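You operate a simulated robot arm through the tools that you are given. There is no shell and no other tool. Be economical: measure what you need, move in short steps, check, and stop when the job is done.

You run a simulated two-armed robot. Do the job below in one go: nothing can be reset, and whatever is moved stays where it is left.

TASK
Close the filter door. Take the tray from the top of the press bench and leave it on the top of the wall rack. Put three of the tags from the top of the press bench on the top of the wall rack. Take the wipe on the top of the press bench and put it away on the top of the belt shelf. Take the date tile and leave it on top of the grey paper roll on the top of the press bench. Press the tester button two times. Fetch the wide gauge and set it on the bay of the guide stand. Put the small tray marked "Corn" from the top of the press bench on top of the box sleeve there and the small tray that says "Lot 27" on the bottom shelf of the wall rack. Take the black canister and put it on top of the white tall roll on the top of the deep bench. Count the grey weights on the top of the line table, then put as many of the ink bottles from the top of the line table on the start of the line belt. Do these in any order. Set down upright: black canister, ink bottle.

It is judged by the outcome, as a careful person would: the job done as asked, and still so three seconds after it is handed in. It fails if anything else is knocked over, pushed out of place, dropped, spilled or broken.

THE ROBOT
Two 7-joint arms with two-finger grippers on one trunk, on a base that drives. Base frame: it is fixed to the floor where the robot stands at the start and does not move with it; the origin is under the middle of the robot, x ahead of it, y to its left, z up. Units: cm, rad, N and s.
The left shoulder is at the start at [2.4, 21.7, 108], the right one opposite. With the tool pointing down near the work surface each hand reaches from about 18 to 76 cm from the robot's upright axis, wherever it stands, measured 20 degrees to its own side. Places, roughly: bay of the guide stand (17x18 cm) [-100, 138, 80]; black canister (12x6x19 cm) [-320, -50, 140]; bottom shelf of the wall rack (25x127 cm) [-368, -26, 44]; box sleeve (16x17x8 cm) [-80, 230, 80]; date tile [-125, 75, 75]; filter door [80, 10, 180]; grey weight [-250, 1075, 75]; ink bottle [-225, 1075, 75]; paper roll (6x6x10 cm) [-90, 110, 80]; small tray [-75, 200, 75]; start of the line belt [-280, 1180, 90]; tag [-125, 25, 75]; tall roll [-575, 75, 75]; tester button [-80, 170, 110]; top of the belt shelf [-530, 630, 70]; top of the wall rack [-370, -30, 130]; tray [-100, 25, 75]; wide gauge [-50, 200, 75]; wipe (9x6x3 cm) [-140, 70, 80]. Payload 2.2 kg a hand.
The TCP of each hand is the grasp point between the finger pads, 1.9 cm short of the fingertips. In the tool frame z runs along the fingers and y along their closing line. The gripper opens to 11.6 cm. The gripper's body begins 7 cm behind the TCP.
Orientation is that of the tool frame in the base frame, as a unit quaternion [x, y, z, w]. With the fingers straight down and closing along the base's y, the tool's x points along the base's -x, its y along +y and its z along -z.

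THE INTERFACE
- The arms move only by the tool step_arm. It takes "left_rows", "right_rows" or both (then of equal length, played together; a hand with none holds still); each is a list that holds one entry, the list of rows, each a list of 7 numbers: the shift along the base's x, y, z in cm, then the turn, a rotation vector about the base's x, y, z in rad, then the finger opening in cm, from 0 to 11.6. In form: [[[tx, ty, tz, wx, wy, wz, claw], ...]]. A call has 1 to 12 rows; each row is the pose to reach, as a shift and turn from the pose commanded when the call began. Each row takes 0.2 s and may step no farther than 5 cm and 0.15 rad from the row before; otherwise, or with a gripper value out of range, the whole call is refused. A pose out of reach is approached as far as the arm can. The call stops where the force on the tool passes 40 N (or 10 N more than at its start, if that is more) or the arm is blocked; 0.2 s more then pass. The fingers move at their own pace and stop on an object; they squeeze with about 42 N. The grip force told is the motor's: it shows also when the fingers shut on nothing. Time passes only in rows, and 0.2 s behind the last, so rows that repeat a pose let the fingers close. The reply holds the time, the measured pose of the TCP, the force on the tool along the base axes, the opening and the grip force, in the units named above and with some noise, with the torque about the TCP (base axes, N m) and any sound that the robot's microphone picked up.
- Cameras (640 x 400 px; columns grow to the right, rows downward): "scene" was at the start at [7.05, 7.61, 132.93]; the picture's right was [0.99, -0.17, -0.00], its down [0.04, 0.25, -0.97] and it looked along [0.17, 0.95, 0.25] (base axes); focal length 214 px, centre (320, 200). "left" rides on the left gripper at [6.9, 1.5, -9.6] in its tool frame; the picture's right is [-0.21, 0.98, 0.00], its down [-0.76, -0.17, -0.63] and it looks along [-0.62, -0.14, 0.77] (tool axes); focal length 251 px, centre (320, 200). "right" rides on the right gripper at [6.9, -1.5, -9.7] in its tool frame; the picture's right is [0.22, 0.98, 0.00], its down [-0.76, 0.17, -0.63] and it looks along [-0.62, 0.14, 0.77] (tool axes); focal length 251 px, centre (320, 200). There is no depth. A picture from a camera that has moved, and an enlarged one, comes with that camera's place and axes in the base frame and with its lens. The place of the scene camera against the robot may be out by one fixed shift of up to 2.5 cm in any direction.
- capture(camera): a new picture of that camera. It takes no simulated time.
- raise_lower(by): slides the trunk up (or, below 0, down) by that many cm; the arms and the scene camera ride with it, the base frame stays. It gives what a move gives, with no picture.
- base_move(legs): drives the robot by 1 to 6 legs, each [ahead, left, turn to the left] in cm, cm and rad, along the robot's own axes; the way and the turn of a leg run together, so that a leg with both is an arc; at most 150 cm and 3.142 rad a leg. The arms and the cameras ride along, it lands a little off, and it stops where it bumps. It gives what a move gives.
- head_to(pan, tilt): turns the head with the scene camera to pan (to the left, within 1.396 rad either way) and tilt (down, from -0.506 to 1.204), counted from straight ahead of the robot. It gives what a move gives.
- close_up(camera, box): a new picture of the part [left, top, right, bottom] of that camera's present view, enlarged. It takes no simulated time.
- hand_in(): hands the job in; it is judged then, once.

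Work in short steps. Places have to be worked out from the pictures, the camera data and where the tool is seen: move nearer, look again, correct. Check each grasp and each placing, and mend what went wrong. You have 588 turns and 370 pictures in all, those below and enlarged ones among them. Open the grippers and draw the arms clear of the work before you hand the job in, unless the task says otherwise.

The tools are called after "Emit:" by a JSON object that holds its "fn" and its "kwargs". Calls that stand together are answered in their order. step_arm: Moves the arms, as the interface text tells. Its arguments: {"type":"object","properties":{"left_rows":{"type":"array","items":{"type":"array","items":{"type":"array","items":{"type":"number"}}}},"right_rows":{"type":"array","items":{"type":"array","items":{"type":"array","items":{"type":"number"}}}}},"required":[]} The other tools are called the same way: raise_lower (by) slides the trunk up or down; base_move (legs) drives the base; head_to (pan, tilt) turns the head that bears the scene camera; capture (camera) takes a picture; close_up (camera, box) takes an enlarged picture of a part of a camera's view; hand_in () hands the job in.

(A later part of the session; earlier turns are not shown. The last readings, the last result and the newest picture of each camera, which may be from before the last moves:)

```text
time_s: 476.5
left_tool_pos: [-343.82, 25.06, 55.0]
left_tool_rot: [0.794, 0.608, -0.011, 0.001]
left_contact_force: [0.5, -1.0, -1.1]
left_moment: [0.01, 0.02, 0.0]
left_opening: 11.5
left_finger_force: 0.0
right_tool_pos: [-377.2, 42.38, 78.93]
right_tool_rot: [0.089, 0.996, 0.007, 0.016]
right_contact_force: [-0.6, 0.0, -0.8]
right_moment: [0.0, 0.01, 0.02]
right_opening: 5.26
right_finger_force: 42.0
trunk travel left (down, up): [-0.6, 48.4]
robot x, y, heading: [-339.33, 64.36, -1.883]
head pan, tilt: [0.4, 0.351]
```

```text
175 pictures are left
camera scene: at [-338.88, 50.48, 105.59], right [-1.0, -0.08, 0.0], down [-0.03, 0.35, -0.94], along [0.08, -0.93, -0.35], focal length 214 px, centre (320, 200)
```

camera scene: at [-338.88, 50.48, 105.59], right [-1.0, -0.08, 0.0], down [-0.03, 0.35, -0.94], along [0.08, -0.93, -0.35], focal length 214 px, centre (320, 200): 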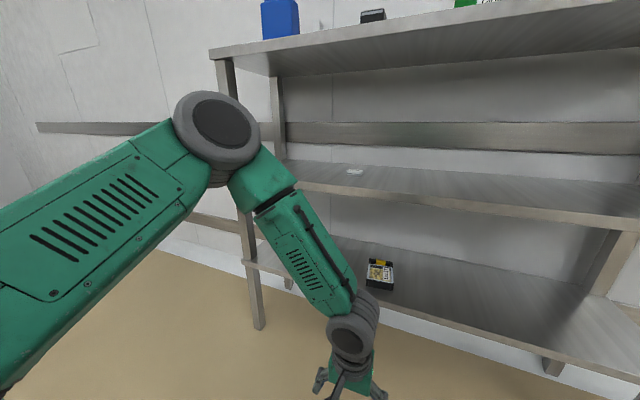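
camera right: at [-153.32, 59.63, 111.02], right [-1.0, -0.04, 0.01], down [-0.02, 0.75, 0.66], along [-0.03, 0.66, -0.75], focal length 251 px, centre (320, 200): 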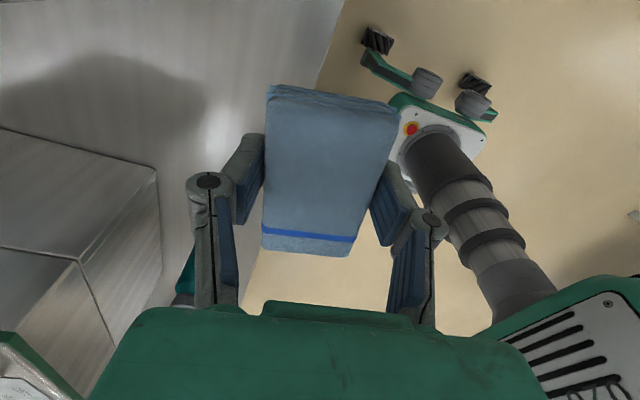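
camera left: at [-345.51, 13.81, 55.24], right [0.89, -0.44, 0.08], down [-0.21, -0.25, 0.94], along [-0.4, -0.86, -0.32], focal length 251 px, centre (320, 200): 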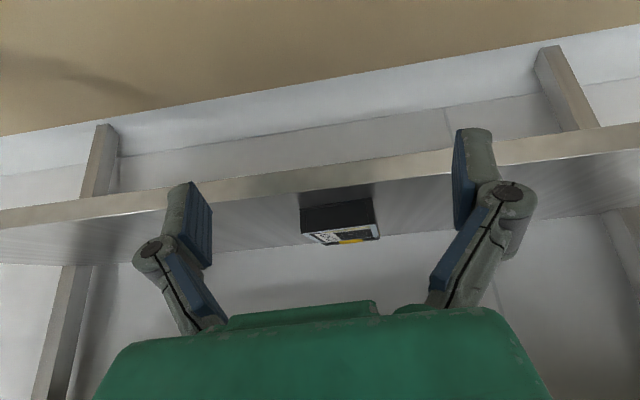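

Emit:
{"fn": "base_move", "kwargs": {"legs": [[0, 42, 0]]}}

Emit:
{"fn": "raise_lower", "kwargs": {"by": 40}}

Emit:
{"fn": "raise_lower", "kwargs": {"by": 7}}

Emit:
{"fn": "head_to", "kwargs": {"pan": 0.1, "tilt": 0.4}}

Emit:
{"fn": "capture", "kwargs": {"camera": "scene"}}

```text
time_s: 479.1
left_tool_pos: [-304.36, 12.26, 55.0]
left_tool_rot: [0.794, 0.608, -0.01, 0.004]
left_contact_force: [-1.2, 0.3, -0.6]
left_moment: [-0.03, -0.1, -0.01]
left_opening: 11.48
left_finger_force: 0.0
right_tool_pos: [-338.09, 29.56, 78.7]
right_tool_rot: [0.088, 0.996, 0.007, 0.02]
right_contact_force: [0.1, -0.1, 0.5]
right_moment: [0.0, -0.02, -0.04]
right_opening: 5.3
right_finger_force: 41.9
trunk travel left (down, up): [-0.6, 48.4]
robot x, y, heading: [-300.07, 51.42, -1.882]
head pan, tilt: [0.4, 0.351]
```

```text
time_s: 482.9
left_tool_pos: [-303.95, 12.26, 94.95]
left_tool_rot: [0.793, 0.609, -0.014, 0.001]
left_contact_force: [-0.6, 0.5, 0.5]
left_moment: [-0.01, -0.01, -0.01]
left_opening: 11.49
left_finger_force: 0.1
right_tool_pos: [-337.35, 29.67, 118.74]
right_tool_rot: [0.088, 0.996, 0.011, 0.016]
right_contact_force: [0.1, 0.2, -0.9]
right_moment: [-0.03, -0.04, 0.01]
right_opening: 5.28
right_finger_force: 42.0
trunk travel left (down, up): [-40.6, 8.4]
robot x, y, heading: [-299.99, 51.65, -1.883]
head pan, tilt: [0.4, 0.351]
```

```text
time_s: 484.0
left_tool_pos: [-303.95, 12.2, 102.02]
left_tool_rot: [0.793, 0.609, -0.013, 0.001]
left_contact_force: [0.3, -0.1, -0.3]
left_moment: [0.01, -0.03, -0.02]
left_opening: 11.51
left_finger_force: 0.0
right_tool_pos: [-337.44, 29.6, 125.7]
right_tool_rot: [0.087, 0.996, 0.011, 0.015]
right_contact_force: [0.4, 0.2, -0.2]
right_moment: [-0.04, 0.04, 0.02]
right_opening: 5.27
right_finger_force: 41.8
trunk travel left (down, up): [-47.6, 1.4]
robot x, y, heading: [-300.08, 51.5, -1.882]
head pan, tilt: [0.4, 0.351]
```

```text
time_s: 484.8
left_tool_pos: [-304.01, 12.19, 102.0]
left_tool_rot: [0.793, 0.609, -0.013, 0.002]
left_contact_force: [0.2, -0.2, -0.4]
left_moment: [-0.04, 0.0, -0.01]
left_opening: 11.49
left_finger_force: 0.0
right_tool_pos: [-337.41, 29.49, 125.55]
right_tool_rot: [0.088, 0.996, 0.011, 0.016]
right_contact_force: [0.1, -0.2, -0.4]
right_moment: [0.02, -0.01, -0.01]
right_opening: 5.28
right_finger_force: 42.1
trunk travel left (down, up): [-47.6, 1.4]
robot x, y, heading: [-299.95, 51.47, -1.882]
head pan, tilt: [0.099, 0.4]
```

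```text
174 pictures are left
camera scene: at [-302.02, 37.66, 152.13], right [-0.98, 0.21, 0.0], down [0.08, 0.38, -0.92], along [-0.19, -0.9, -0.39], focal length 214 px, centre (320, 200)
```

scene: 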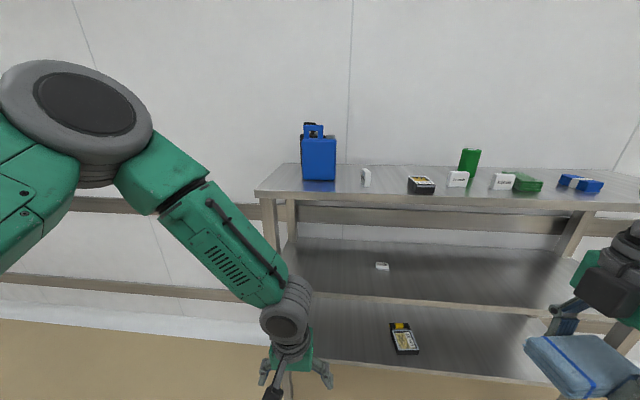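

The black canister is right behind the blue one. I raise the left hand high to look down on it.

Emit:
{"fn": "step_arm", "kwargs": {"left_rows": [[[0, 0, 4.9, 0, 0, 0, 11.5], [0, 0, 9.8, 0, 0, 0, 11.5], [0, 0, 14.7, 0, 0, 0, 11.5], [0, 0, 19.6, 0, 0, 0, 11.5], [0, 0, 24.5, 0, 0, 0, 11.5], [0, 0, 29.4, 0, 0, 0, 11.5], [0, 0, 34.3, 0, 0, 0, 11.5], [0, 0, 39.2, 0, 0, 0, 11.5], [0, 0, 44.1, 0, 0, 0, 11.5], [0, 0, 49, 0, 0, 0, 11.5], [0, 0, 53.9, 0, 0, 0, 11.5], [0, 0, 57, 0, 0, 0, 11.5]]]}}

Emit:
{"fn": "base_move", "kwargs": {"legs": [[18, 0, 0]]}}

Emit:
{"fn": "capture", "kwargs": {"camera": "left"}}

Emit:
{"fn": "capture", "kwargs": {"camera": "scene"}}

```text
time_s: 487.4
left_tool_pos: [-304.23, 12.22, 159.23]
left_tool_rot: [0.793, 0.608, -0.011, 0.002]
left_contact_force: [-0.3, 0.4, 0.6]
left_moment: [-0.02, 0.0, -0.03]
left_opening: 11.49
left_finger_force: 0.0
right_tool_pos: [-337.45, 29.58, 125.66]
right_tool_rot: [0.088, 0.996, 0.009, 0.016]
right_contact_force: [0.5, -0.6, -1.1]
right_moment: [0.01, 0.02, -0.05]
right_opening: 5.27
right_finger_force: 42.1
trunk travel left (down, up): [-47.6, 1.4]
robot x, y, heading: [-300.15, 51.31, -1.879]
head pan, tilt: [0.099, 0.4]
```

```text
time_s: 488.9
left_tool_pos: [-309.16, -4.48, 159.28]
left_tool_rot: [0.793, 0.609, -0.014, 0.001]
left_contact_force: [0.3, -0.1, 0.6]
left_moment: [-0.01, 0.02, -0.02]
left_opening: 11.51
left_finger_force: 0.0
right_tool_pos: [-342.5, 12.83, 125.94]
right_tool_rot: [0.087, 0.996, 0.008, 0.016]
right_contact_force: [-0.5, -0.2, -0.5]
right_moment: [0.02, -0.02, -0.01]
right_opening: 5.28
right_finger_force: 42.0
trunk travel left (down, up): [-47.6, 1.4]
robot x, y, heading: [-305.16, 34.0, -1.883]
head pan, tilt: [0.099, 0.4]
```

```text
173 pictures are left
camera left: at [-305.75, 1.99, 168.68], right [0.89, -0.46, -0.01], down [-0.34, -0.67, 0.65], along [-0.31, -0.58, -0.76], focal length 251 px, centre (320, 200)
```

left: 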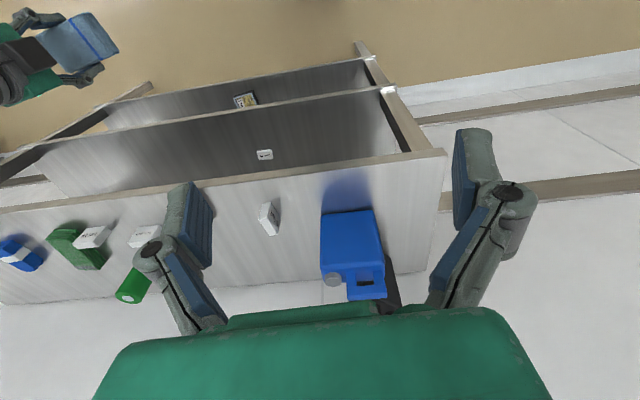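

```text
172 pictures are left
camera scene: at [-307.1, 21.19, 152.19], right [-0.98, 0.21, 0.0], down [0.08, 0.38, -0.92], along [-0.19, -0.9, -0.39], focal length 214 px, centre (320, 200)
```

scene: 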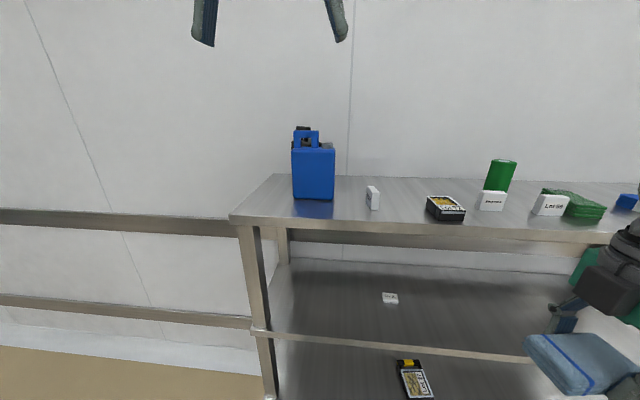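

I raise the right hand (wipe) clear of the shelf, then move closer.

Emit:
{"fn": "step_arm", "kwargs": {"right_rows": [[[0.5, 1.5, 4, 0, 0, 0, 4], [1, 3, 8, 0, 0, 0, 4], [1.5, 4.5, 12, 0, 0, 0, 4], [2, 6, 16, 0, 0, 0, 4], [2.5, 7.5, 20, 0, 0, 0, 4], [2.5, 7.5, 22, 0, 0, 0, 4]]]}}

Emit:
{"fn": "base_move", "kwargs": {"legs": [[18, 0, 0]]}}

Emit:
{"fn": "capture", "kwargs": {"camera": "left"}}

Emit:
{"fn": "capture", "kwargs": {"camera": "scene"}}

```text
time_s: 490.3
left_tool_pos: [-310.0, -4.47, 159.17]
left_tool_rot: [0.793, 0.609, -0.014, 0.003]
left_contact_force: [-0.6, 0.3, 0.3]
left_moment: [0.01, -0.02, 0.01]
left_opening: 11.53
left_finger_force: 0.0
right_tool_pos: [-340.63, 20.23, 147.72]
right_tool_rot: [0.087, 0.996, 0.008, 0.017]
right_contact_force: [-0.2, -1.1, 0.4]
right_moment: [0.02, -0.02, 0.01]
right_opening: 5.28
right_finger_force: 42.2
trunk travel left (down, up): [-47.6, 1.4]
robot x, y, heading: [-305.22, 34.41, -1.881]
head pan, tilt: [0.099, 0.4]
```

```text
time_s: 491.8
left_tool_pos: [-314.18, -21.66, 159.32]
left_tool_rot: [0.794, 0.608, -0.017, 0.001]
left_contact_force: [0.3, 1.4, 0.8]
left_moment: [-0.05, 0.07, -0.01]
left_opening: 11.49
left_finger_force: 0.1
right_tool_pos: [-345.05, 3.26, 147.93]
right_tool_rot: [0.087, 0.996, 0.007, 0.012]
right_contact_force: [0.1, 0.5, -0.1]
right_moment: [-0.01, 0.03, 0.01]
right_opening: 5.26
right_finger_force: 42.4
trunk travel left (down, up): [-47.6, 1.4]
robot x, y, heading: [-310.95, 17.23, -1.885]
head pan, tilt: [0.099, 0.4]
```

```text
171 pictures are left
camera left: at [-310.75, -15.2, 168.74], right [0.89, -0.46, -0.01], down [-0.34, -0.67, 0.66], along [-0.31, -0.58, -0.75], focal length 251 px, centre (320, 200)
```

left: 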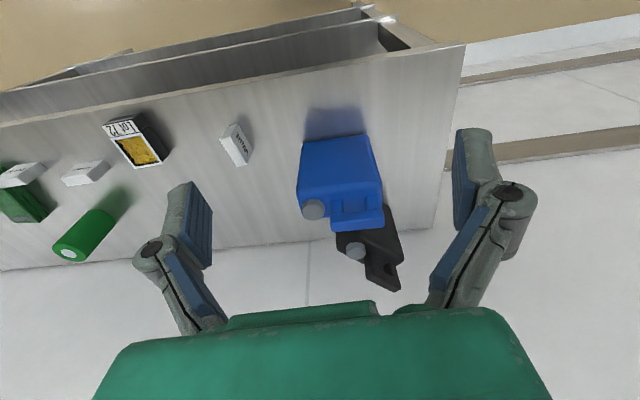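

```text
170 pictures are left
camera scene: at [-312.38, 3.93, 152.19], right [-0.98, 0.21, 0.0], down [0.08, 0.38, -0.92], along [-0.2, -0.9, -0.39], focal length 214 px, centre (320, 200)
```

scene: 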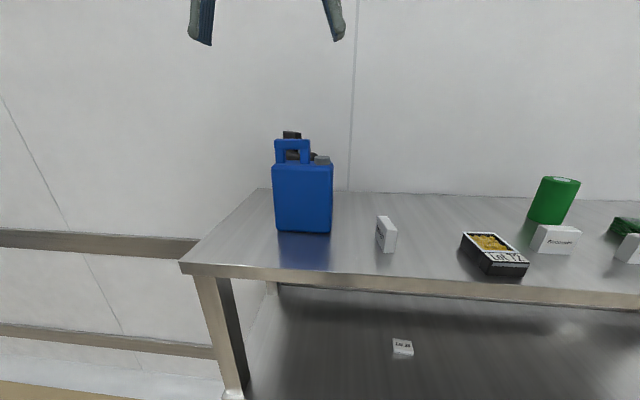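

Emit:
{"fn": "close_up", "kwargs": {"camera": "left", "box": [270, 120, 430, 310]}}

```text
2.11 times, centred on (350, 215) of left
camera zoom: at [-310.75, -15.2, 168.74], right [0.89, -0.46, -0.01], down [-0.34, -0.67, 0.66], along [-0.31, -0.58, -0.75], focal length 529 px, centre (257, 168)
```

zoom: 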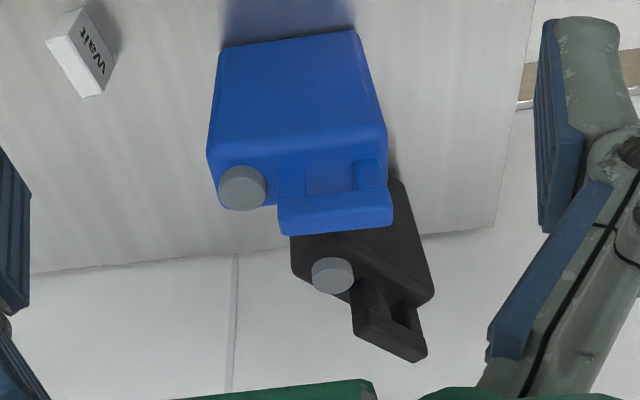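

I move the hand forward 20 cm (above everything) for a steeper look.

Emit:
{"fn": "step_arm", "kwargs": {"left_rows": [[[-1.2, -3.8, 0.5, 0, 0, 0, 11.5], [-2.4, -7.6, 1, 0, 0, 0, 11.5], [-3.6, -11.4, 1.5, 0, 0, 0, 11.5], [-4.8, -15.2, 2, 0, 0, 0, 11.5]]]}}

Emit:
{"fn": "capture", "kwargs": {"camera": "left"}}

```text
time_s: 492.8
left_tool_pos: [-317.19, -31.12, 160.53]
left_tool_rot: [0.794, 0.608, -0.017, 0.002]
left_contact_force: [0.1, 0.6, 0.7]
left_moment: [-0.03, 0.04, -0.02]
left_opening: 11.51
left_finger_force: 0.1
left hand out of reach, approached as far as the arm can: row 3, 4
right_tool_pos: [-345.07, 3.25, 147.92]
right_tool_rot: [0.087, 0.996, 0.007, 0.011]
right_contact_force: [0.0, -0.8, 0.5]
right_moment: [-0.03, 0.05, 0.01]
right_opening: 5.28
right_finger_force: 42.0
trunk travel left (down, up): [-47.6, 1.4]
robot x, y, heading: [-310.66, 17.21, -1.884]
head pan, tilt: [0.099, 0.4]
```

```text
168 pictures are left
camera left: at [-313.64, -24.69, 169.95], right [0.89, -0.46, -0.01], down [-0.34, -0.67, 0.66], along [-0.31, -0.58, -0.75], focal length 251 px, centre (320, 200)
```

left: 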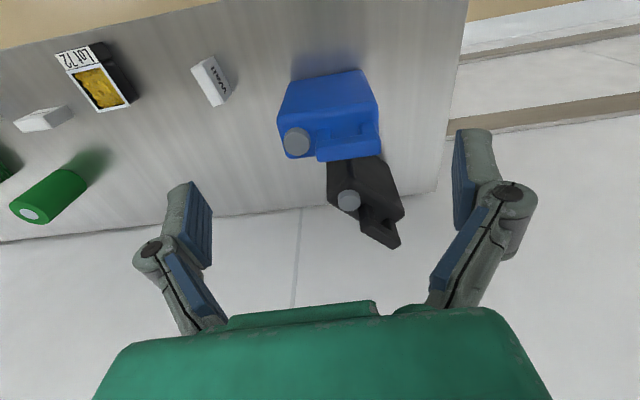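

The black canister is turned ~35° (axis about -56°), centre ≈(-319.5,-51). I'll come in with the left hand yawed +49° and tilted ~22°. First yaw, then close the base distance by 9 cm.

Emit:
{"fn": "step_arm", "kwargs": {"left_rows": [[[0.5, 1, 0, 0, 0, 0.143, 9.5], [1, 2, 0, 0, 0, 0.286, 9.5], [1.5, 4, 0, 0, 0, 0.429, 9.5], [2, 6, 0, 0, 0, 0.572, 9.5], [2.5, 8, 0, 0, 0, 0.715, 9.5], [3, 10, 0, 0, 0, 0.855, 9.5]]]}}

Emit:
{"fn": "step_arm", "kwargs": {"left_rows": [[[0, 0, 0, -0.11, -0.066, 0, 9.5], [0, 0, 0, -0.22, -0.132, 0, 9.5], [0, 0, 0, -0.329, -0.198, 0, 9.5]]]}}

Emit:
{"fn": "base_move", "kwargs": {"legs": [[9, 0, 0]]}}

Emit:
{"fn": "capture", "kwargs": {"camera": "left"}}

Emit:
{"fn": "capture", "kwargs": {"camera": "scene"}}

```text
time_s: 494.2
left_tool_pos: [-314.57, -21.38, 160.32]
left_tool_rot: [0.469, 0.883, -0.014, 0.007]
left_contact_force: [1.1, -0.8, 0.5]
left_moment: [-0.01, 0.04, -0.01]
left_opening: 9.48
left_finger_force: 0.1
right_tool_pos: [-345.44, 2.9, 147.81]
right_tool_rot: [0.088, 0.996, 0.007, 0.013]
right_contact_force: [0.7, -0.3, -0.5]
right_moment: [-0.01, 0.02, 0.02]
right_opening: 5.28
right_finger_force: 41.6
trunk travel left (down, up): [-47.6, 1.4]
robot x, y, heading: [-310.82, 17.24, -1.885]
head pan, tilt: [0.099, 0.4]
```

```text
time_s: 495.0
left_tool_pos: [-314.67, -21.39, 160.34]
left_tool_rot: [0.462, 0.863, -0.111, 0.172]
left_contact_force: [0.4, 0.0, 0.6]
left_moment: [0.0, 0.01, 0.02]
left_opening: 9.5
left_finger_force: 0.0
right_tool_pos: [-345.57, 3.06, 147.88]
right_tool_rot: [0.087, 0.996, 0.007, 0.013]
right_contact_force: [-0.6, -0.3, 0.2]
right_moment: [0.04, 0.0, -0.03]
right_opening: 5.26
right_finger_force: 42.0
trunk travel left (down, up): [-47.6, 1.4]
robot x, y, heading: [-311.06, 17.19, -1.879]
head pan, tilt: [0.099, 0.4]
```

```text
time_s: 496.1
left_tool_pos: [-317.04, -28.95, 160.71]
left_tool_rot: [0.46, 0.863, -0.114, 0.173]
left_contact_force: [0.0, 0.2, 0.7]
left_moment: [-0.02, 0.0, 0.01]
left_opening: 9.48
left_finger_force: 0.1
right_tool_pos: [-347.93, -4.72, 148.0]
right_tool_rot: [0.087, 0.996, 0.005, 0.012]
right_contact_force: [-0.1, 0.3, 0.2]
right_moment: [-0.07, 0.02, 0.01]
right_opening: 5.29
right_finger_force: 42.2
trunk travel left (down, up): [-47.6, 1.4]
robot x, y, heading: [-313.4, 8.72, -1.885]
head pan, tilt: [0.099, 0.4]
```

```text
167 pictures are left
camera left: at [-321.2, -19.51, 166.69], right [0.93, 0.37, 0.05], down [0.13, -0.44, 0.89], along [0.35, -0.82, -0.45], focal length 251 px, centre (320, 200)
```

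left: 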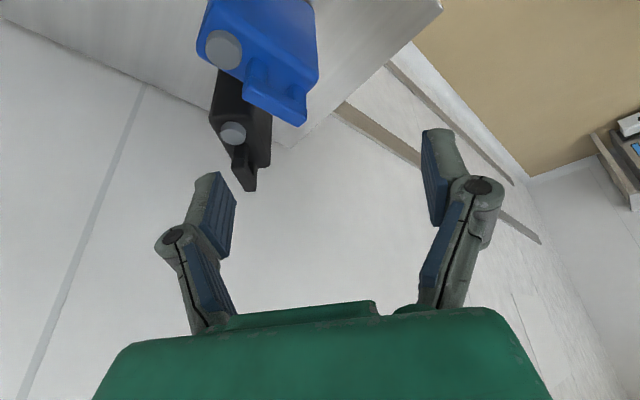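

```text
166 pictures are left
camera scene: at [-315.5, -3.83, 152.26], right [-0.98, 0.21, 0.0], down [0.08, 0.37, -0.92], along [-0.2, -0.9, -0.38], focal length 214 px, centre (320, 200)
```

scene: 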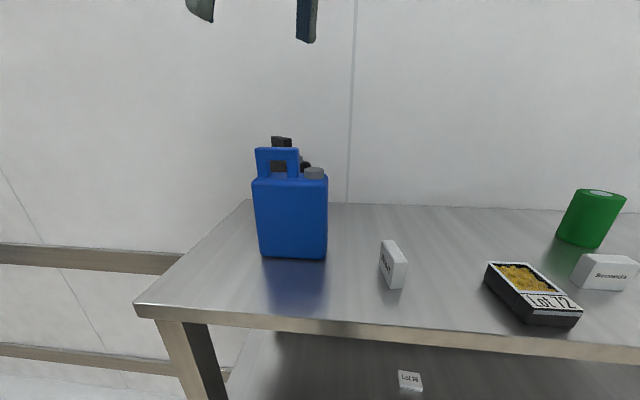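

Triangulation agrees: canister centre ≈(-319.8,-51). I advance over the blue one at z≈152.

Emit:
{"fn": "step_arm", "kwargs": {"left_rows": [[[-0.6, -4, -1.5, 0, 0, -0.03, 9.5], [-1.2, -8, -3, 0, 0, -0.06, 9.5], [-1.8, -12, -4.5, 0, 0, -0.07, 9.5], [-2.3, -16, -6.5, 0, 0, -0.07, 9.5], [-2.8, -19.5, -8.5, 0, 0, -0.07, 9.5]]]}}

Emit:
{"fn": "capture", "kwargs": {"camera": "left"}}

Emit:
{"fn": "capture", "kwargs": {"camera": "scene"}}

```text
time_s: 497.3
left_tool_pos: [-319.68, -49.6, 152.05]
left_tool_rot: [0.491, 0.847, -0.119, 0.166]
left_contact_force: [-1.0, 0.7, 0.7]
left_moment: [-0.02, 0.03, 0.02]
left_opening: 9.48
left_finger_force: 0.1
right_tool_pos: [-347.91, -5.74, 147.97]
right_tool_rot: [0.087, 0.996, 0.008, 0.012]
right_contact_force: [0.4, -0.3, -0.5]
right_moment: [0.02, -0.03, 0.04]
right_opening: 5.26
right_finger_force: 42.0
trunk travel left (down, up): [-47.6, 1.4]
robot x, y, heading: [-313.27, 8.44, -1.882]
head pan, tilt: [0.099, 0.4]
```

```text
165 pictures are left
camera left: at [-323.17, -39.92, 158.06], right [0.95, 0.31, 0.05], down [0.1, -0.45, 0.89], along [0.29, -0.84, -0.46], focal length 251 px, centre (320, 200)
```

left: 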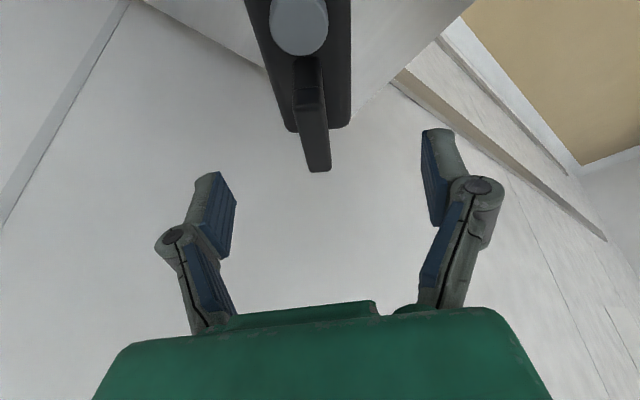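

```text
164 pictures are left
camera scene: at [-315.61, -5.16, 152.12], right [-0.98, 0.21, 0.0], down [0.08, 0.38, -0.92], along [-0.19, -0.9, -0.39], focal length 214 px, centre (320, 200)
```

scene: 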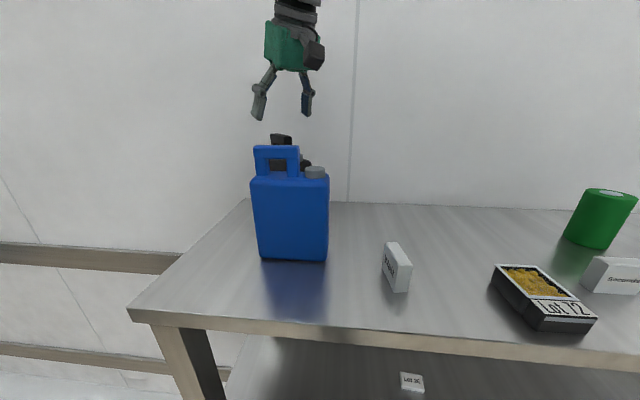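

The canister is squarely between the fingers' line. I descend to z≈140.

Emit:
{"fn": "step_arm", "kwargs": {"left_rows": [[[0, -0.5, -3, 0, 0, 0, 9.5], [0, -1, -6, 0, 0, 0, 9.5], [0, -1.3, -9, 0, 0, 0, 9.5], [0, -1.3, -11, 0, 0, 0, 9.5]]]}}

Emit:
{"fn": "capture", "kwargs": {"camera": "left"}}

Emit:
{"fn": "capture", "kwargs": {"camera": "scene"}}

```text
time_s: 498.3
left_tool_pos: [-319.6, -50.74, 141.28]
left_tool_rot: [0.49, 0.848, -0.121, 0.163]
left_contact_force: [0.2, -0.2, 0.0]
left_moment: [0.01, 0.02, 0.01]
left_opening: 9.47
left_finger_force: 0.1
right_tool_pos: [-347.87, -5.55, 147.9]
right_tool_rot: [0.088, 0.996, 0.007, 0.012]
right_contact_force: [0.8, 0.6, 0.0]
right_moment: [0.02, -0.02, -0.03]
right_opening: 5.29
right_finger_force: 41.5
trunk travel left (down, up): [-47.6, 1.4]
robot x, y, heading: [-313.5, 8.63, -1.885]
head pan, tilt: [0.099, 0.4]
```

```text
163 pictures are left
camera left: at [-323.01, -41.16, 147.25], right [0.95, 0.31, 0.04], down [0.11, -0.45, 0.89], along [0.29, -0.84, -0.46], focal length 251 px, centre (320, 200)
```

left: 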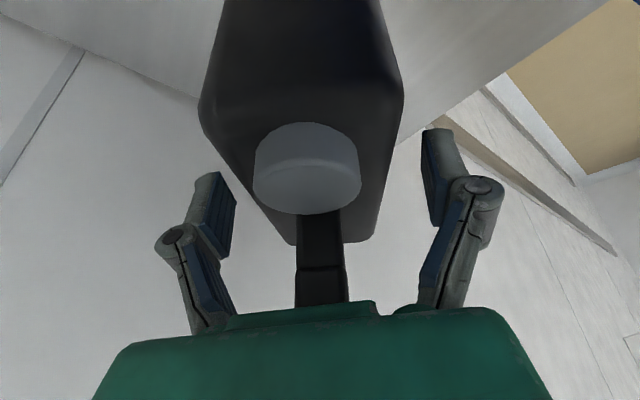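

```text
162 pictures are left
camera scene: at [-315.73, -4.98, 152.13], right [-0.98, 0.21, 0.0], down [0.09, 0.38, -0.92], along [-0.19, -0.9, -0.39], focal length 214 px, centre (320, 200)
```

scene: 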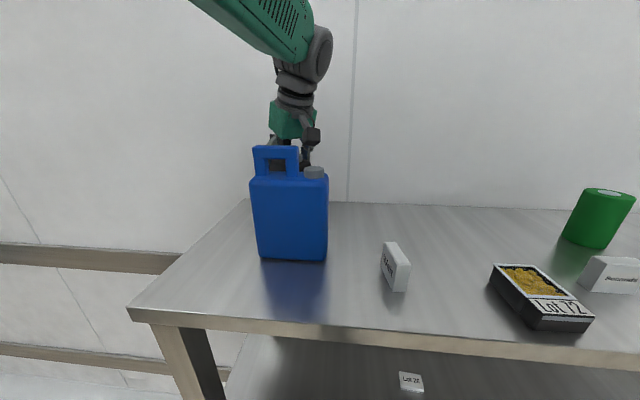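

I descend 2.3 cm more, watching force, then close.

Emit:
{"fn": "step_arm", "kwargs": {"left_rows": [[[0, 0, -0.8, 0, 0, 0, 9.5], [0, 0, -1.6, 0, 0, 0, 9.5], [0, 0, -2.3, 0, 0, 0, 9.5], [0, 0, -2.3, 0, 0, 0, 7], [0, 0, -2.3, 0, 0, 0, 4], [0, 0, -2.3, 0, 0, 0, 4]]]}}

Emit:
{"fn": "capture", "kwargs": {"camera": "left"}}

```text
time_s: 499.7
left_tool_pos: [-319.22, -50.89, 140.23]
left_tool_rot: [0.484, 0.851, -0.128, 0.158]
left_contact_force: [-3.6, -3.8, 36.4]
left_moment: [0.5, -0.42, -0.38]
left_opening: 6.13
left_finger_force: 41.8
right_tool_pos: [-348.14, -5.33, 147.98]
right_tool_rot: [0.087, 0.996, 0.007, 0.013]
right_contact_force: [-1.2, 0.6, -0.3]
right_moment: [0.0, -0.02, -0.02]
right_opening: 5.24
right_finger_force: 42.2
trunk travel left (down, up): [-47.6, 1.4]
robot x, y, heading: [-313.89, 9.03, -1.883]
head pan, tilt: [0.099, 0.4]
```

```text
161 pictures are left
camera left: at [-322.65, -41.18, 146.13], right [0.95, 0.32, 0.02], down [0.13, -0.44, 0.89], along [0.29, -0.84, -0.46], focal length 251 px, centre (320, 200)
```

left: 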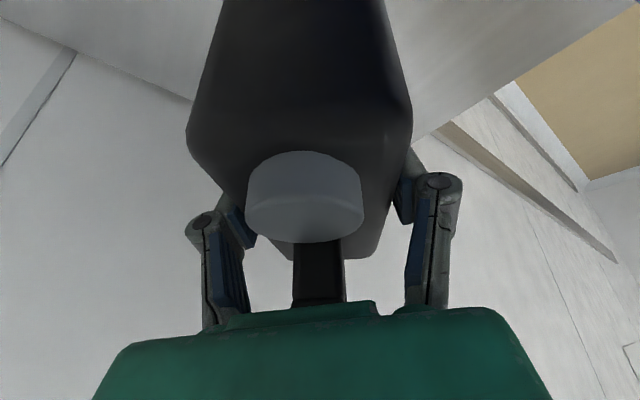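

Gripped across 6.1 cm. I lift gently and check.

Emit:
{"fn": "step_arm", "kwargs": {"left_rows": [[[0, 0, 1, 0, 0, 0, 4], [0, 0, 2.5, 0, 0, 0, 4], [0, 0, 5, 0, 0, 0, 4], [0, 0, 8, 0, 0, 0, 4]]]}}

Emit:
{"fn": "capture", "kwargs": {"camera": "left"}}

Emit:
{"fn": "capture", "kwargs": {"camera": "scene"}}

```text
time_s: 500.7
left_tool_pos: [-319.4, -50.89, 147.65]
left_tool_rot: [0.486, 0.85, -0.124, 0.158]
left_contact_force: [-0.4, -0.1, -4.1]
left_moment: [0.0, 0.01, 0.0]
left_opening: 5.93
left_finger_force: 42.4
right_tool_pos: [-348.27, -5.47, 147.97]
right_tool_rot: [0.087, 0.996, 0.007, 0.013]
right_contact_force: [-0.1, -0.1, -1.3]
right_moment: [0.01, -0.02, -0.03]
right_opening: 5.27
right_finger_force: 42.3
trunk travel left (down, up): [-47.6, 1.4]
robot x, y, heading: [-313.39, 8.69, -1.884]
head pan, tilt: [0.099, 0.4]
```

```text
160 pictures are left
camera left: at [-322.74, -41.21, 153.75], right [0.95, 0.32, 0.03], down [0.12, -0.45, 0.89], along [0.29, -0.84, -0.46], focal length 251 px, centre (320, 200)
```

left: 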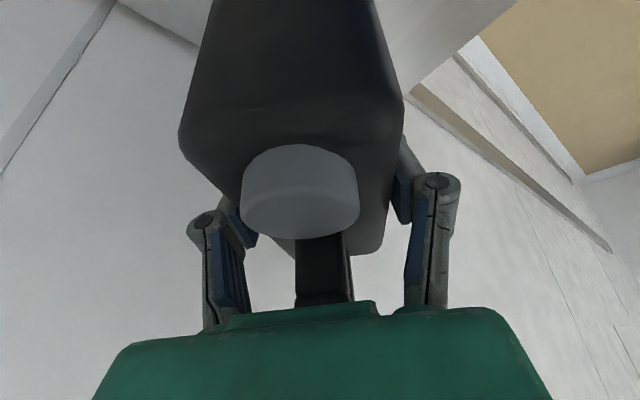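

```text
159 pictures are left
camera scene: at [-315.98, -4.92, 152.12], right [-0.98, 0.21, 0.0], down [0.09, 0.38, -0.92], along [-0.19, -0.9, -0.39], focal length 214 px, centre (320, 200)
```

scene: 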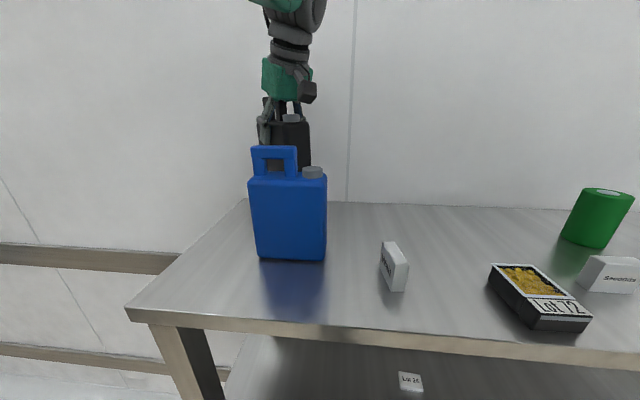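

Lifted (≈4 N). I move it 14 cm left past the blue canister, then draw it back toward me.

Emit:
{"fn": "step_arm", "kwargs": {"left_rows": [[[2, -0.6, 0.5, 0, 0, 0, 4], [4.5, -1.4, 1, 0, 0, 0, 4], [7, -2.2, 1.5, 0, 0, 0, 4], [9.5, -3, 1.5, 0, 0, 0, 4], [12, -3.8, 1.5, 0, 0, 0, 4], [14, -4.4, 1.5, 0, 0, 0, 4]]]}}

Emit:
{"fn": "capture", "kwargs": {"camera": "scene"}}

```text
time_s: 502.1
left_tool_pos: [-305.74, -55.0, 148.2]
left_tool_rot: [0.492, 0.847, -0.117, 0.166]
left_contact_force: [-0.5, 0.7, -4.0]
left_moment: [0.01, 0.03, -0.01]
left_opening: 5.97
left_finger_force: 42.5
right_tool_pos: [-347.94, -5.59, 147.93]
right_tool_rot: [0.087, 0.996, 0.006, 0.012]
right_contact_force: [-0.2, 1.3, -1.0]
right_moment: [0.01, 0.01, -0.01]
right_opening: 5.29
right_finger_force: 41.4
trunk travel left (down, up): [-47.6, 1.4]
robot x, y, heading: [-313.72, 8.64, -1.884]
head pan, tilt: [0.099, 0.4]
```

```text
158 pictures are left
camera scene: at [-315.58, -5.08, 152.13], right [-0.98, 0.21, 0.0], down [0.08, 0.38, -0.92], along [-0.2, -0.9, -0.39], focal length 214 px, centre (320, 200)
```

scene: 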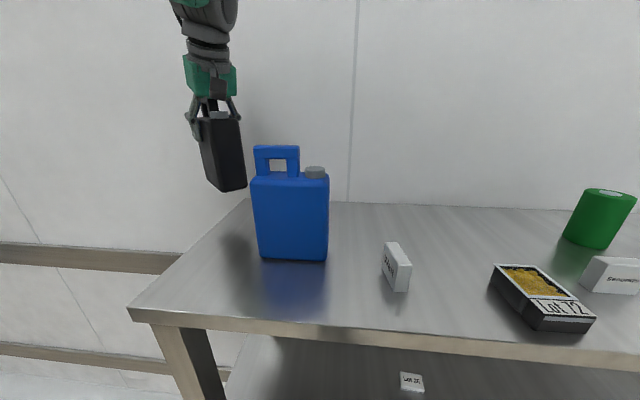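

Emit:
{"fn": "step_arm", "kwargs": {"left_rows": [[[2.8, -0.9, 0, 0, 0, 0, 4], [5.5, -1.7, 0, 0, 0, 0, 4], [6.8, 1.6, 0, 0, 0, 0, 4], [8, 5.2, 0, 0, 0, 0, 4], [9.2, 8.8, 0, 0, 0, 0, 4], [10.4, 12.4, 0, 0, 0, 0, 4], [11.6, 16, 0, 0, 0, 0, 4], [12.8, 19.6, 0, 0, 0, 0, 4], [14, 23.2, 0, 0, 0, 0, 4], [15.2, 26.8, 0, 0, 0, 0, 4]]]}}

Emit:
{"fn": "capture", "kwargs": {"camera": "scene"}}

```text
time_s: 504.3
left_tool_pos: [-284.39, -44.3, 149.61]
left_tool_rot: [0.492, 0.847, -0.117, 0.166]
left_contact_force: [-0.1, 0.8, -3.7]
left_moment: [-0.02, -0.04, 0.0]
left_opening: 5.91
left_finger_force: 41.7
left hand out of reach, approached as far as the arm can: row 5, 6, 7, 8, 9, 10
right_tool_pos: [-348.53, -5.25, 147.85]
right_tool_rot: [0.087, 0.996, 0.006, 0.013]
right_contact_force: [-0.1, -0.4, 0.5]
right_moment: [0.01, 0.02, 0.02]
right_opening: 5.27
right_finger_force: 41.9
trunk travel left (down, up): [-47.6, 1.4]
robot x, y, heading: [-313.48, 8.48, -1.888]
head pan, tilt: [0.099, 0.4]
```

```text
157 pictures are left
camera scene: at [-316.03, -4.66, 152.15], right [-0.98, 0.21, 0.0], down [0.09, 0.38, -0.92], along [-0.19, -0.9, -0.39], focal length 214 px, centre (320, 200)
```

scene: 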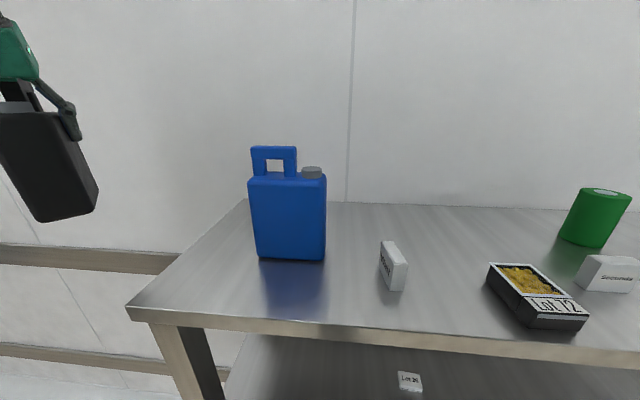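

The canister is clear, left of the rack. I back the base away and lower the trunk.

Emit:
{"fn": "base_move", "kwargs": {"legs": [[-30, 0, 0]]}}

Emit:
{"fn": "step_arm", "kwargs": {"left_rows": [[[0, 3, -1, 0, 0, 0, 4], [0, 6, -2, 0, 0, 0, 4], [-1, 9, -3, 0, 0, 0, 4], [-2, 12, -4, 0, 0, 0, 4], [-4, 15, -5, 0, 0, 0, 4], [-6, 18, -6, 0, 0, 0, 4], [-8, 21, -7, 0, 0, 0, 4]]]}}

Emit:
{"fn": "raise_lower", "kwargs": {"by": -26}}

Emit:
{"fn": "capture", "kwargs": {"camera": "scene"}}

```text
time_s: 506.3
left_tool_pos: [-275.16, -16.59, 149.52]
left_tool_rot: [0.491, 0.847, -0.115, 0.167]
left_contact_force: [-0.7, 0.0, -4.8]
left_moment: [0.02, 0.0, 0.03]
left_opening: 5.91
left_finger_force: 42.0
right_tool_pos: [-339.22, 22.42, 147.73]
right_tool_rot: [0.087, 0.996, 0.009, 0.014]
right_contact_force: [0.1, 0.1, -1.2]
right_moment: [0.02, 0.0, 0.0]
right_opening: 5.3
right_finger_force: 41.5
trunk travel left (down, up): [-47.6, 1.4]
robot x, y, heading: [-304.4, 36.71, -1.884]
head pan, tilt: [0.099, 0.4]
```

```text
time_s: 507.9
left_tool_pos: [-270.78, -12.99, 138.76]
left_tool_rot: [0.491, 0.847, -0.118, 0.165]
left_contact_force: [-0.5, 0.4, -3.6]
left_moment: [0.0, -0.01, -0.02]
left_opening: 5.91
left_finger_force: 42.1
left hand out of reach, approached as far as the arm can: row 1, 2, 3, 4, 5, 6, 7
right_tool_pos: [-338.58, 22.75, 147.97]
right_tool_rot: [0.088, 0.996, 0.007, 0.012]
right_contact_force: [-0.7, 0.2, -0.6]
right_moment: [0.01, 0.0, 0.03]
right_opening: 5.27
right_finger_force: 41.6
trunk travel left (down, up): [-47.6, 1.4]
robot x, y, heading: [-304.49, 37.18, -1.881]
head pan, tilt: [0.099, 0.4]
```

```text
time_s: 510.6
left_tool_pos: [-270.8, -12.85, 112.74]
left_tool_rot: [0.491, 0.847, -0.117, 0.164]
left_contact_force: [-0.1, 1.3, -4.6]
left_moment: [-0.02, -0.01, 0.0]
left_opening: 5.92
left_finger_force: 41.8
right_tool_pos: [-338.67, 22.8, 122.12]
right_tool_rot: [0.087, 0.996, 0.007, 0.012]
right_contact_force: [0.2, 0.3, -0.4]
right_moment: [0.01, 0.03, -0.02]
right_opening: 5.26
right_finger_force: 42.3
trunk travel left (down, up): [-21.6, 27.4]
robot x, y, heading: [-304.42, 36.6, -1.881]
head pan, tilt: [0.099, 0.4]
```

```text
156 pictures are left
camera scene: at [-306.43, 23.3, 126.14], right [-0.98, 0.21, 0.0], down [0.08, 0.38, -0.92], along [-0.19, -0.9, -0.39], focal length 214 px, centre (320, 200)
```

scene: 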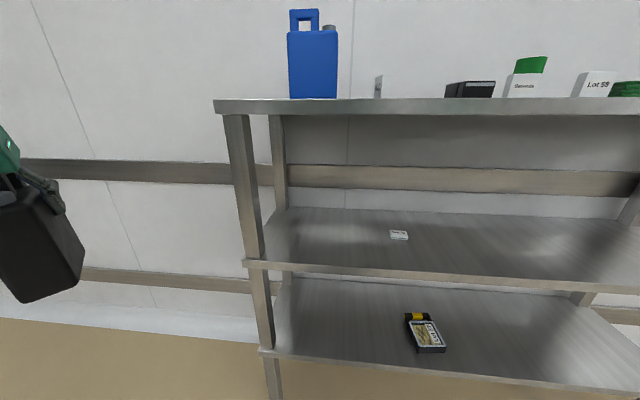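

I yaw the left hand back toward its normal orientation (keeping the canister upright) and bring it in front.

Emit:
{"fn": "step_arm", "kwargs": {"left_rows": [[[-1, 1, 0, 0, 0, -0.14, 4], [-2, 2, 0, 0, 0, -0.28, 4], [-4, 4, 0, 0, 0, -0.42, 4], [-6, 6, 0, 0, 0, -0.56, 4], [-8, 8, -1, 0, 0, -0.7, 4], [-10, 9, -2, 0, 0, -0.78, 4], [-13, 10, -3, 0, 0, -0.78, 4]]]}}

Emit:
{"fn": "capture", "kwargs": {"camera": "scene"}}

```text
time_s: 512.2
left_tool_pos: [-278.35, -10.54, 105.3]
left_tool_rot: [0.776, 0.597, -0.17, 0.106]
left_contact_force: [0.2, -1.1, -4.2]
left_moment: [-0.02, -0.03, 0.01]
left_opening: 5.89
left_finger_force: 42.1
left hand out of reach, approached as far as the arm can: row 1, 2, 3, 4, 5, 6, 7
right_tool_pos: [-338.8, 22.79, 121.96]
right_tool_rot: [0.087, 0.996, 0.007, 0.013]
right_contact_force: [-0.1, -0.9, -0.1]
right_moment: [0.05, 0.01, 0.01]
right_opening: 5.26
right_finger_force: 42.2
trunk travel left (down, up): [-21.6, 27.4]
robot x, y, heading: [-304.17, 36.87, -1.882]
head pan, tilt: [0.099, 0.4]
```

```text
155 pictures are left
camera scene: at [-306.51, 23.26, 126.13], right [-0.98, 0.21, 0.0], down [0.08, 0.38, -0.92], along [-0.19, -0.9, -0.39], focal length 214 px, centre (320, 200)
```

scene: 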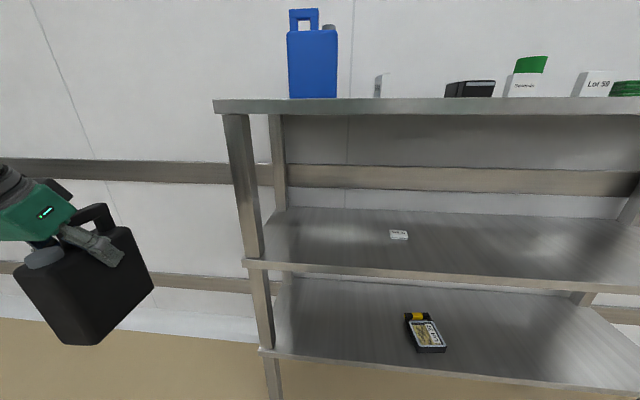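

Emit:
{"fn": "step_arm", "kwargs": {"left_rows": [[[-3, 1, 0, 0, 0, 0, 4], [-6, 2, 0, 0, 0, 0, 4], [-9, 3, 0, 0, 0, 0, 4], [-12, 4, 0, 0, 0, 0, 4], [-15, 5, 0, 0, 0, 0, 4], [-18, 6, 0, 0, 0, 0, 4]]]}}

Emit:
{"fn": "capture", "kwargs": {"camera": "scene"}}

```text
time_s: 513.6
left_tool_pos: [-295.78, -12.41, 99.5]
left_tool_rot: [0.775, 0.599, -0.172, 0.106]
left_contact_force: [-0.6, 0.0, -4.2]
left_moment: [-0.05, -0.02, 0.03]
left_opening: 5.9
left_finger_force: 41.9
left hand out of reach, approached as far as the arm can: row 1, 2, 3, 4, 5, 6
right_tool_pos: [-338.83, 22.69, 121.87]
right_tool_rot: [0.087, 0.996, 0.007, 0.013]
right_contact_force: [0.5, 0.2, -0.1]
right_moment: [0.01, -0.01, 0.01]
right_opening: 5.28
right_finger_force: 42.0
trunk travel left (down, up): [-21.6, 27.4]
robot x, y, heading: [-304.35, 36.69, -1.883]
head pan, tilt: [0.099, 0.4]
```

```text
154 pictures are left
camera scene: at [-306.69, 23.3, 126.13], right [-0.98, 0.21, 0.0], down [0.09, 0.38, -0.92], along [-0.19, -0.9, -0.39], focal length 214 px, centre (320, 200)
```

scene: 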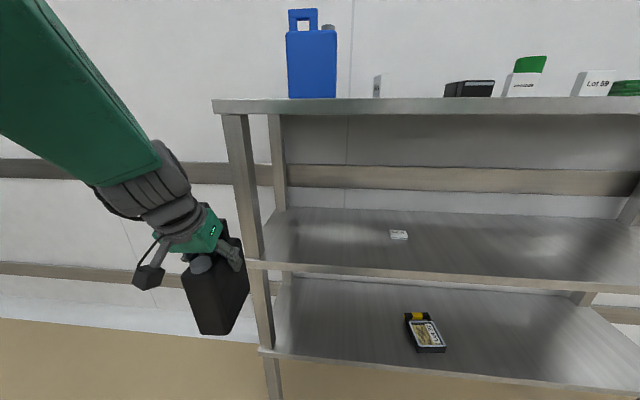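

I back away, turn right to face along the wall, and drive on toward the deep bench.

Emit:
{"fn": "base_move", "kwargs": {"legs": [[-25, 0, 0], [0, 0, -1.571], [120, 0, 0]]}}

Emit:
{"fn": "head_to", "kwargs": {"pan": 0.2, "tilt": 0.35}}

Emit:
{"fn": "capture", "kwargs": {"camera": "scene"}}

```text
time_s: 524.9
left_tool_pos: [-460.41, 88.58, 99.56]
left_tool_rot: [0.971, -0.127, -0.196, -0.047]
left_contact_force: [0.0, -0.3, -4.0]
left_moment: [-0.03, 0.02, -0.03]
left_opening: 5.91
left_finger_force: 42.3
right_tool_pos: [-425.13, 131.44, 121.91]
right_tool_rot: [0.766, 0.642, -0.004, 0.013]
right_contact_force: [-0.6, 0.2, -1.0]
right_moment: [-0.02, -0.03, 0.03]
right_opening: 5.26
right_finger_force: 41.7
trunk travel left (down, up): [-21.6, 27.4]
robot x, y, heading: [-411.03, 97.22, 2.831]
head pan, tilt: [0.099, 0.4]
```

```text
time_s: 525.6
left_tool_pos: [-460.27, 88.5, 99.54]
left_tool_rot: [0.971, -0.127, -0.197, -0.048]
left_contact_force: [-0.1, -1.4, -3.6]
left_moment: [0.02, 0.02, -0.02]
left_opening: 5.9
left_finger_force: 41.5
right_tool_pos: [-425.11, 131.35, 122.04]
right_tool_rot: [0.767, 0.642, -0.003, 0.013]
right_contact_force: [0.1, -0.2, -0.1]
right_moment: [0.01, -0.02, 0.01]
right_opening: 5.27
right_finger_force: 42.0
trunk travel left (down, up): [-21.6, 27.4]
robot x, y, heading: [-411.44, 97.18, 2.826]
head pan, tilt: [0.201, 0.351]
```

```text
153 pictures are left
camera scene: at [-422.93, 99.21, 126.59], right [0.11, 0.99, 0.0], down [0.34, -0.04, -0.94], along [-0.93, 0.11, -0.35], focal length 214 px, centre (320, 200)
```

scene: 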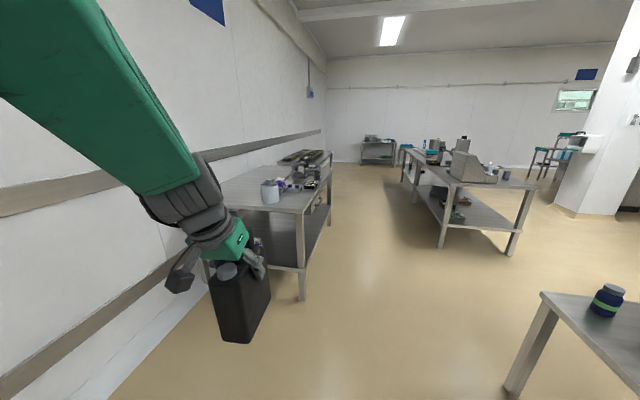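

Emit:
{"fn": "close_up", "kwargs": {"camera": "scene", "box": [210, 130, 350, 220]}}

```text
4.44 times, centred on (280, 175) of scene
camera zoom: at [-422.93, 99.21, 126.59], right [0.11, 0.99, 0.0], down [0.34, -0.04, -0.94], along [-0.93, 0.11, -0.35], focal length 953 px, centre (498, 311)
```

zoom: 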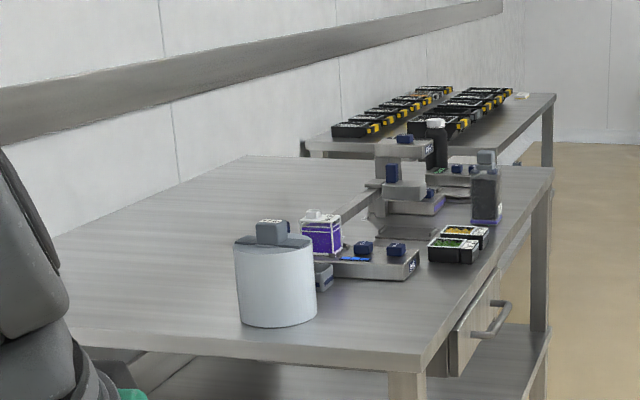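

The deep bench starts ahead on the left; the roll may hide behind the white bin. I drive on 110 and look left.

Emit:
{"fn": "base_move", "kwargs": {"legs": [[110, -12, 0]]}}

Emit:
{"fn": "head_to", "kwargs": {"pan": 1.1, "tilt": 0.4}}

Emit:
{"fn": "capture", "kwargs": {"camera": "scene"}}

```text
time_s: 531.3
left_tool_pos: [-561.7, 133.5, 99.48]
left_tool_rot: [0.971, -0.126, -0.198, -0.048]
left_contact_force: [-1.0, -0.4, -4.0]
left_moment: [0.03, 0.0, 0.02]
left_opening: 5.88
left_finger_force: 41.7
right_tool_pos: [-526.58, 176.58, 121.99]
right_tool_rot: [0.765, 0.644, -0.003, 0.013]
right_contact_force: [0.3, 0.2, -0.2]
right_moment: [0.02, 0.01, -0.01]
right_opening: 5.24
right_finger_force: 42.5
trunk travel left (down, up): [-21.6, 27.4]
robot x, y, heading: [-512.69, 142.39, 2.829]
head pan, tilt: [0.201, 0.351]
```

```text
time_s: 532.5
left_tool_pos: [-561.57, 133.44, 99.48]
left_tool_rot: [0.971, -0.124, -0.197, -0.05]
left_contact_force: [0.5, -0.3, -4.3]
left_moment: [-0.03, 0.04, 0.0]
left_opening: 5.91
left_finger_force: 42.1
right_tool_pos: [-526.51, 176.23, 122.13]
right_tool_rot: [0.765, 0.644, -0.002, 0.012]
right_contact_force: [0.2, 1.1, -2.1]
right_moment: [0.01, 0.02, 0.0]
right_opening: 5.27
right_finger_force: 41.9
trunk travel left (down, up): [-21.6, 27.4]
robot x, y, heading: [-512.71, 142.8, 2.831]
head pan, tilt: [1.1, 0.4]
```

```text
151 pictures are left
camera scene: at [-524.36, 144.14, 126.52], right [0.07, 1.0, 0.0], down [0.35, -0.03, -0.94], along [-0.93, 0.06, -0.35], focal length 214 px, centre (320, 200)
```

scene: 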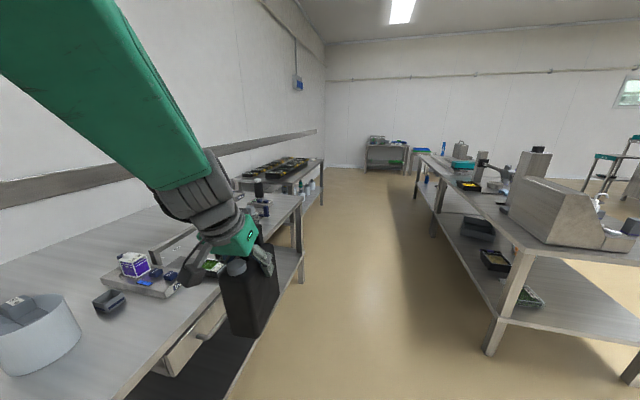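

I shift 15 cm away from the bench and turn left to face it.

Emit:
{"fn": "base_move", "kwargs": {"legs": [[0, -16, 0], [0, 0, 1.571]]}}

Emit:
{"fn": "head_to", "kwargs": {"pan": -0.3, "tilt": 0.45}}

Emit:
{"fn": "capture", "kwargs": {"camera": "scene"}}

```text
time_s: 537.7
left_tool_pos: [-500.74, 109.4, 100.19]
left_tool_rot: [0.778, 0.593, -0.171, 0.115]
left_contact_force: [-1.0, -0.3, -4.2]
left_moment: [0.0, -0.1, 0.01]
left_opening: 5.87
left_finger_force: 41.9
right_tool_pos: [-543.77, 144.68, 121.57]
right_tool_rot: [0.089, 0.996, 0.003, 0.021]
right_contact_force: [-0.7, -0.8, -0.7]
right_moment: [-0.03, -0.02, -0.01]
right_opening: 5.3
right_finger_force: 42.0
trunk travel left (down, up): [-21.6, 27.4]
robot x, y, heading: [-507.73, 158.18, -1.882]
head pan, tilt: [1.1, 0.4]
```

```text
time_s: 539.2
left_tool_pos: [-501.8, 109.8, 100.33]
left_tool_rot: [0.78, 0.59, -0.172, 0.118]
left_contact_force: [-1.6, -0.7, -4.5]
left_moment: [0.02, -0.05, 0.05]
left_opening: 5.89
left_finger_force: 42.1
right_tool_pos: [-544.79, 145.37, 121.64]
right_tool_rot: [0.089, 0.996, 0.004, 0.023]
right_contact_force: [0.0, 0.3, -0.3]
right_moment: [-0.07, -0.06, -0.03]
right_opening: 5.28
right_finger_force: 41.7
trunk travel left (down, up): [-21.6, 27.4]
robot x, y, heading: [-509.03, 158.35, -1.886]
head pan, tilt: [-0.3, 0.45]
```

```text
150 pictures are left
camera scene: at [-517.67, 147.45, 125.52], right [-0.82, 0.58, -0.03], down [0.28, 0.35, -0.9], along [-0.51, -0.74, -0.45], focal length 214 px, centre (320, 200)
```

scene: 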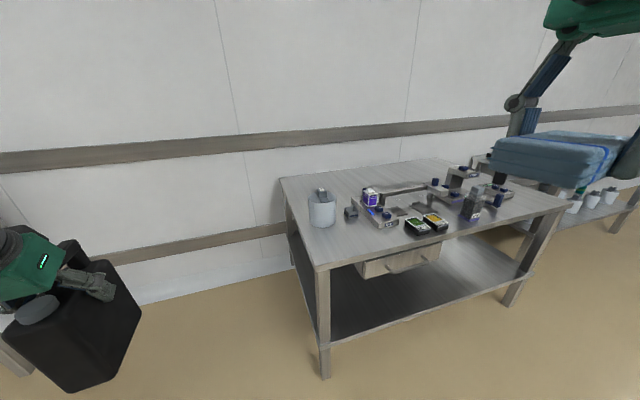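

Emit:
{"fn": "close_up", "kwargs": {"camera": "scene", "box": [280, 140, 520, 260]}}

```text
2.67 times, centred on (400, 200) of scene
camera zoom: at [-517.67, 147.45, 125.52], right [-0.82, 0.58, -0.03], down [0.28, 0.35, -0.9], along [-0.51, -0.74, -0.45], focal length 572 px, centre (107, 200)
```

zoom: 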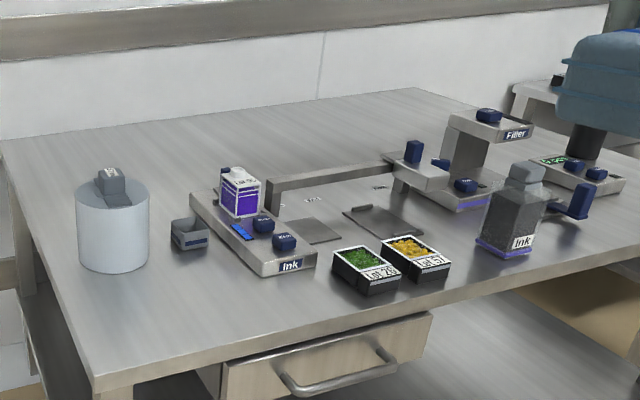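

Emit:
{"fn": "close_up", "kwargs": {"camera": "scene", "box": [295, 175, 365, 235]}}

```text
6.67 times, centred on (330, 205) of scene
camera zoom: at [-517.67, 147.45, 125.52], right [-0.82, 0.58, -0.03], down [0.28, 0.35, -0.9], along [-0.51, -0.74, -0.45], focal length 1430 px, centre (253, 167)
```

zoom: 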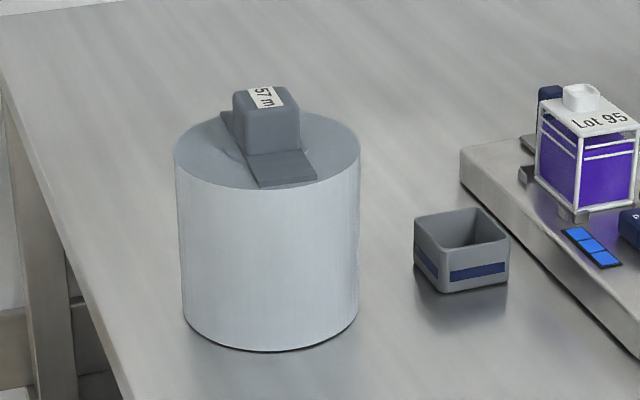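

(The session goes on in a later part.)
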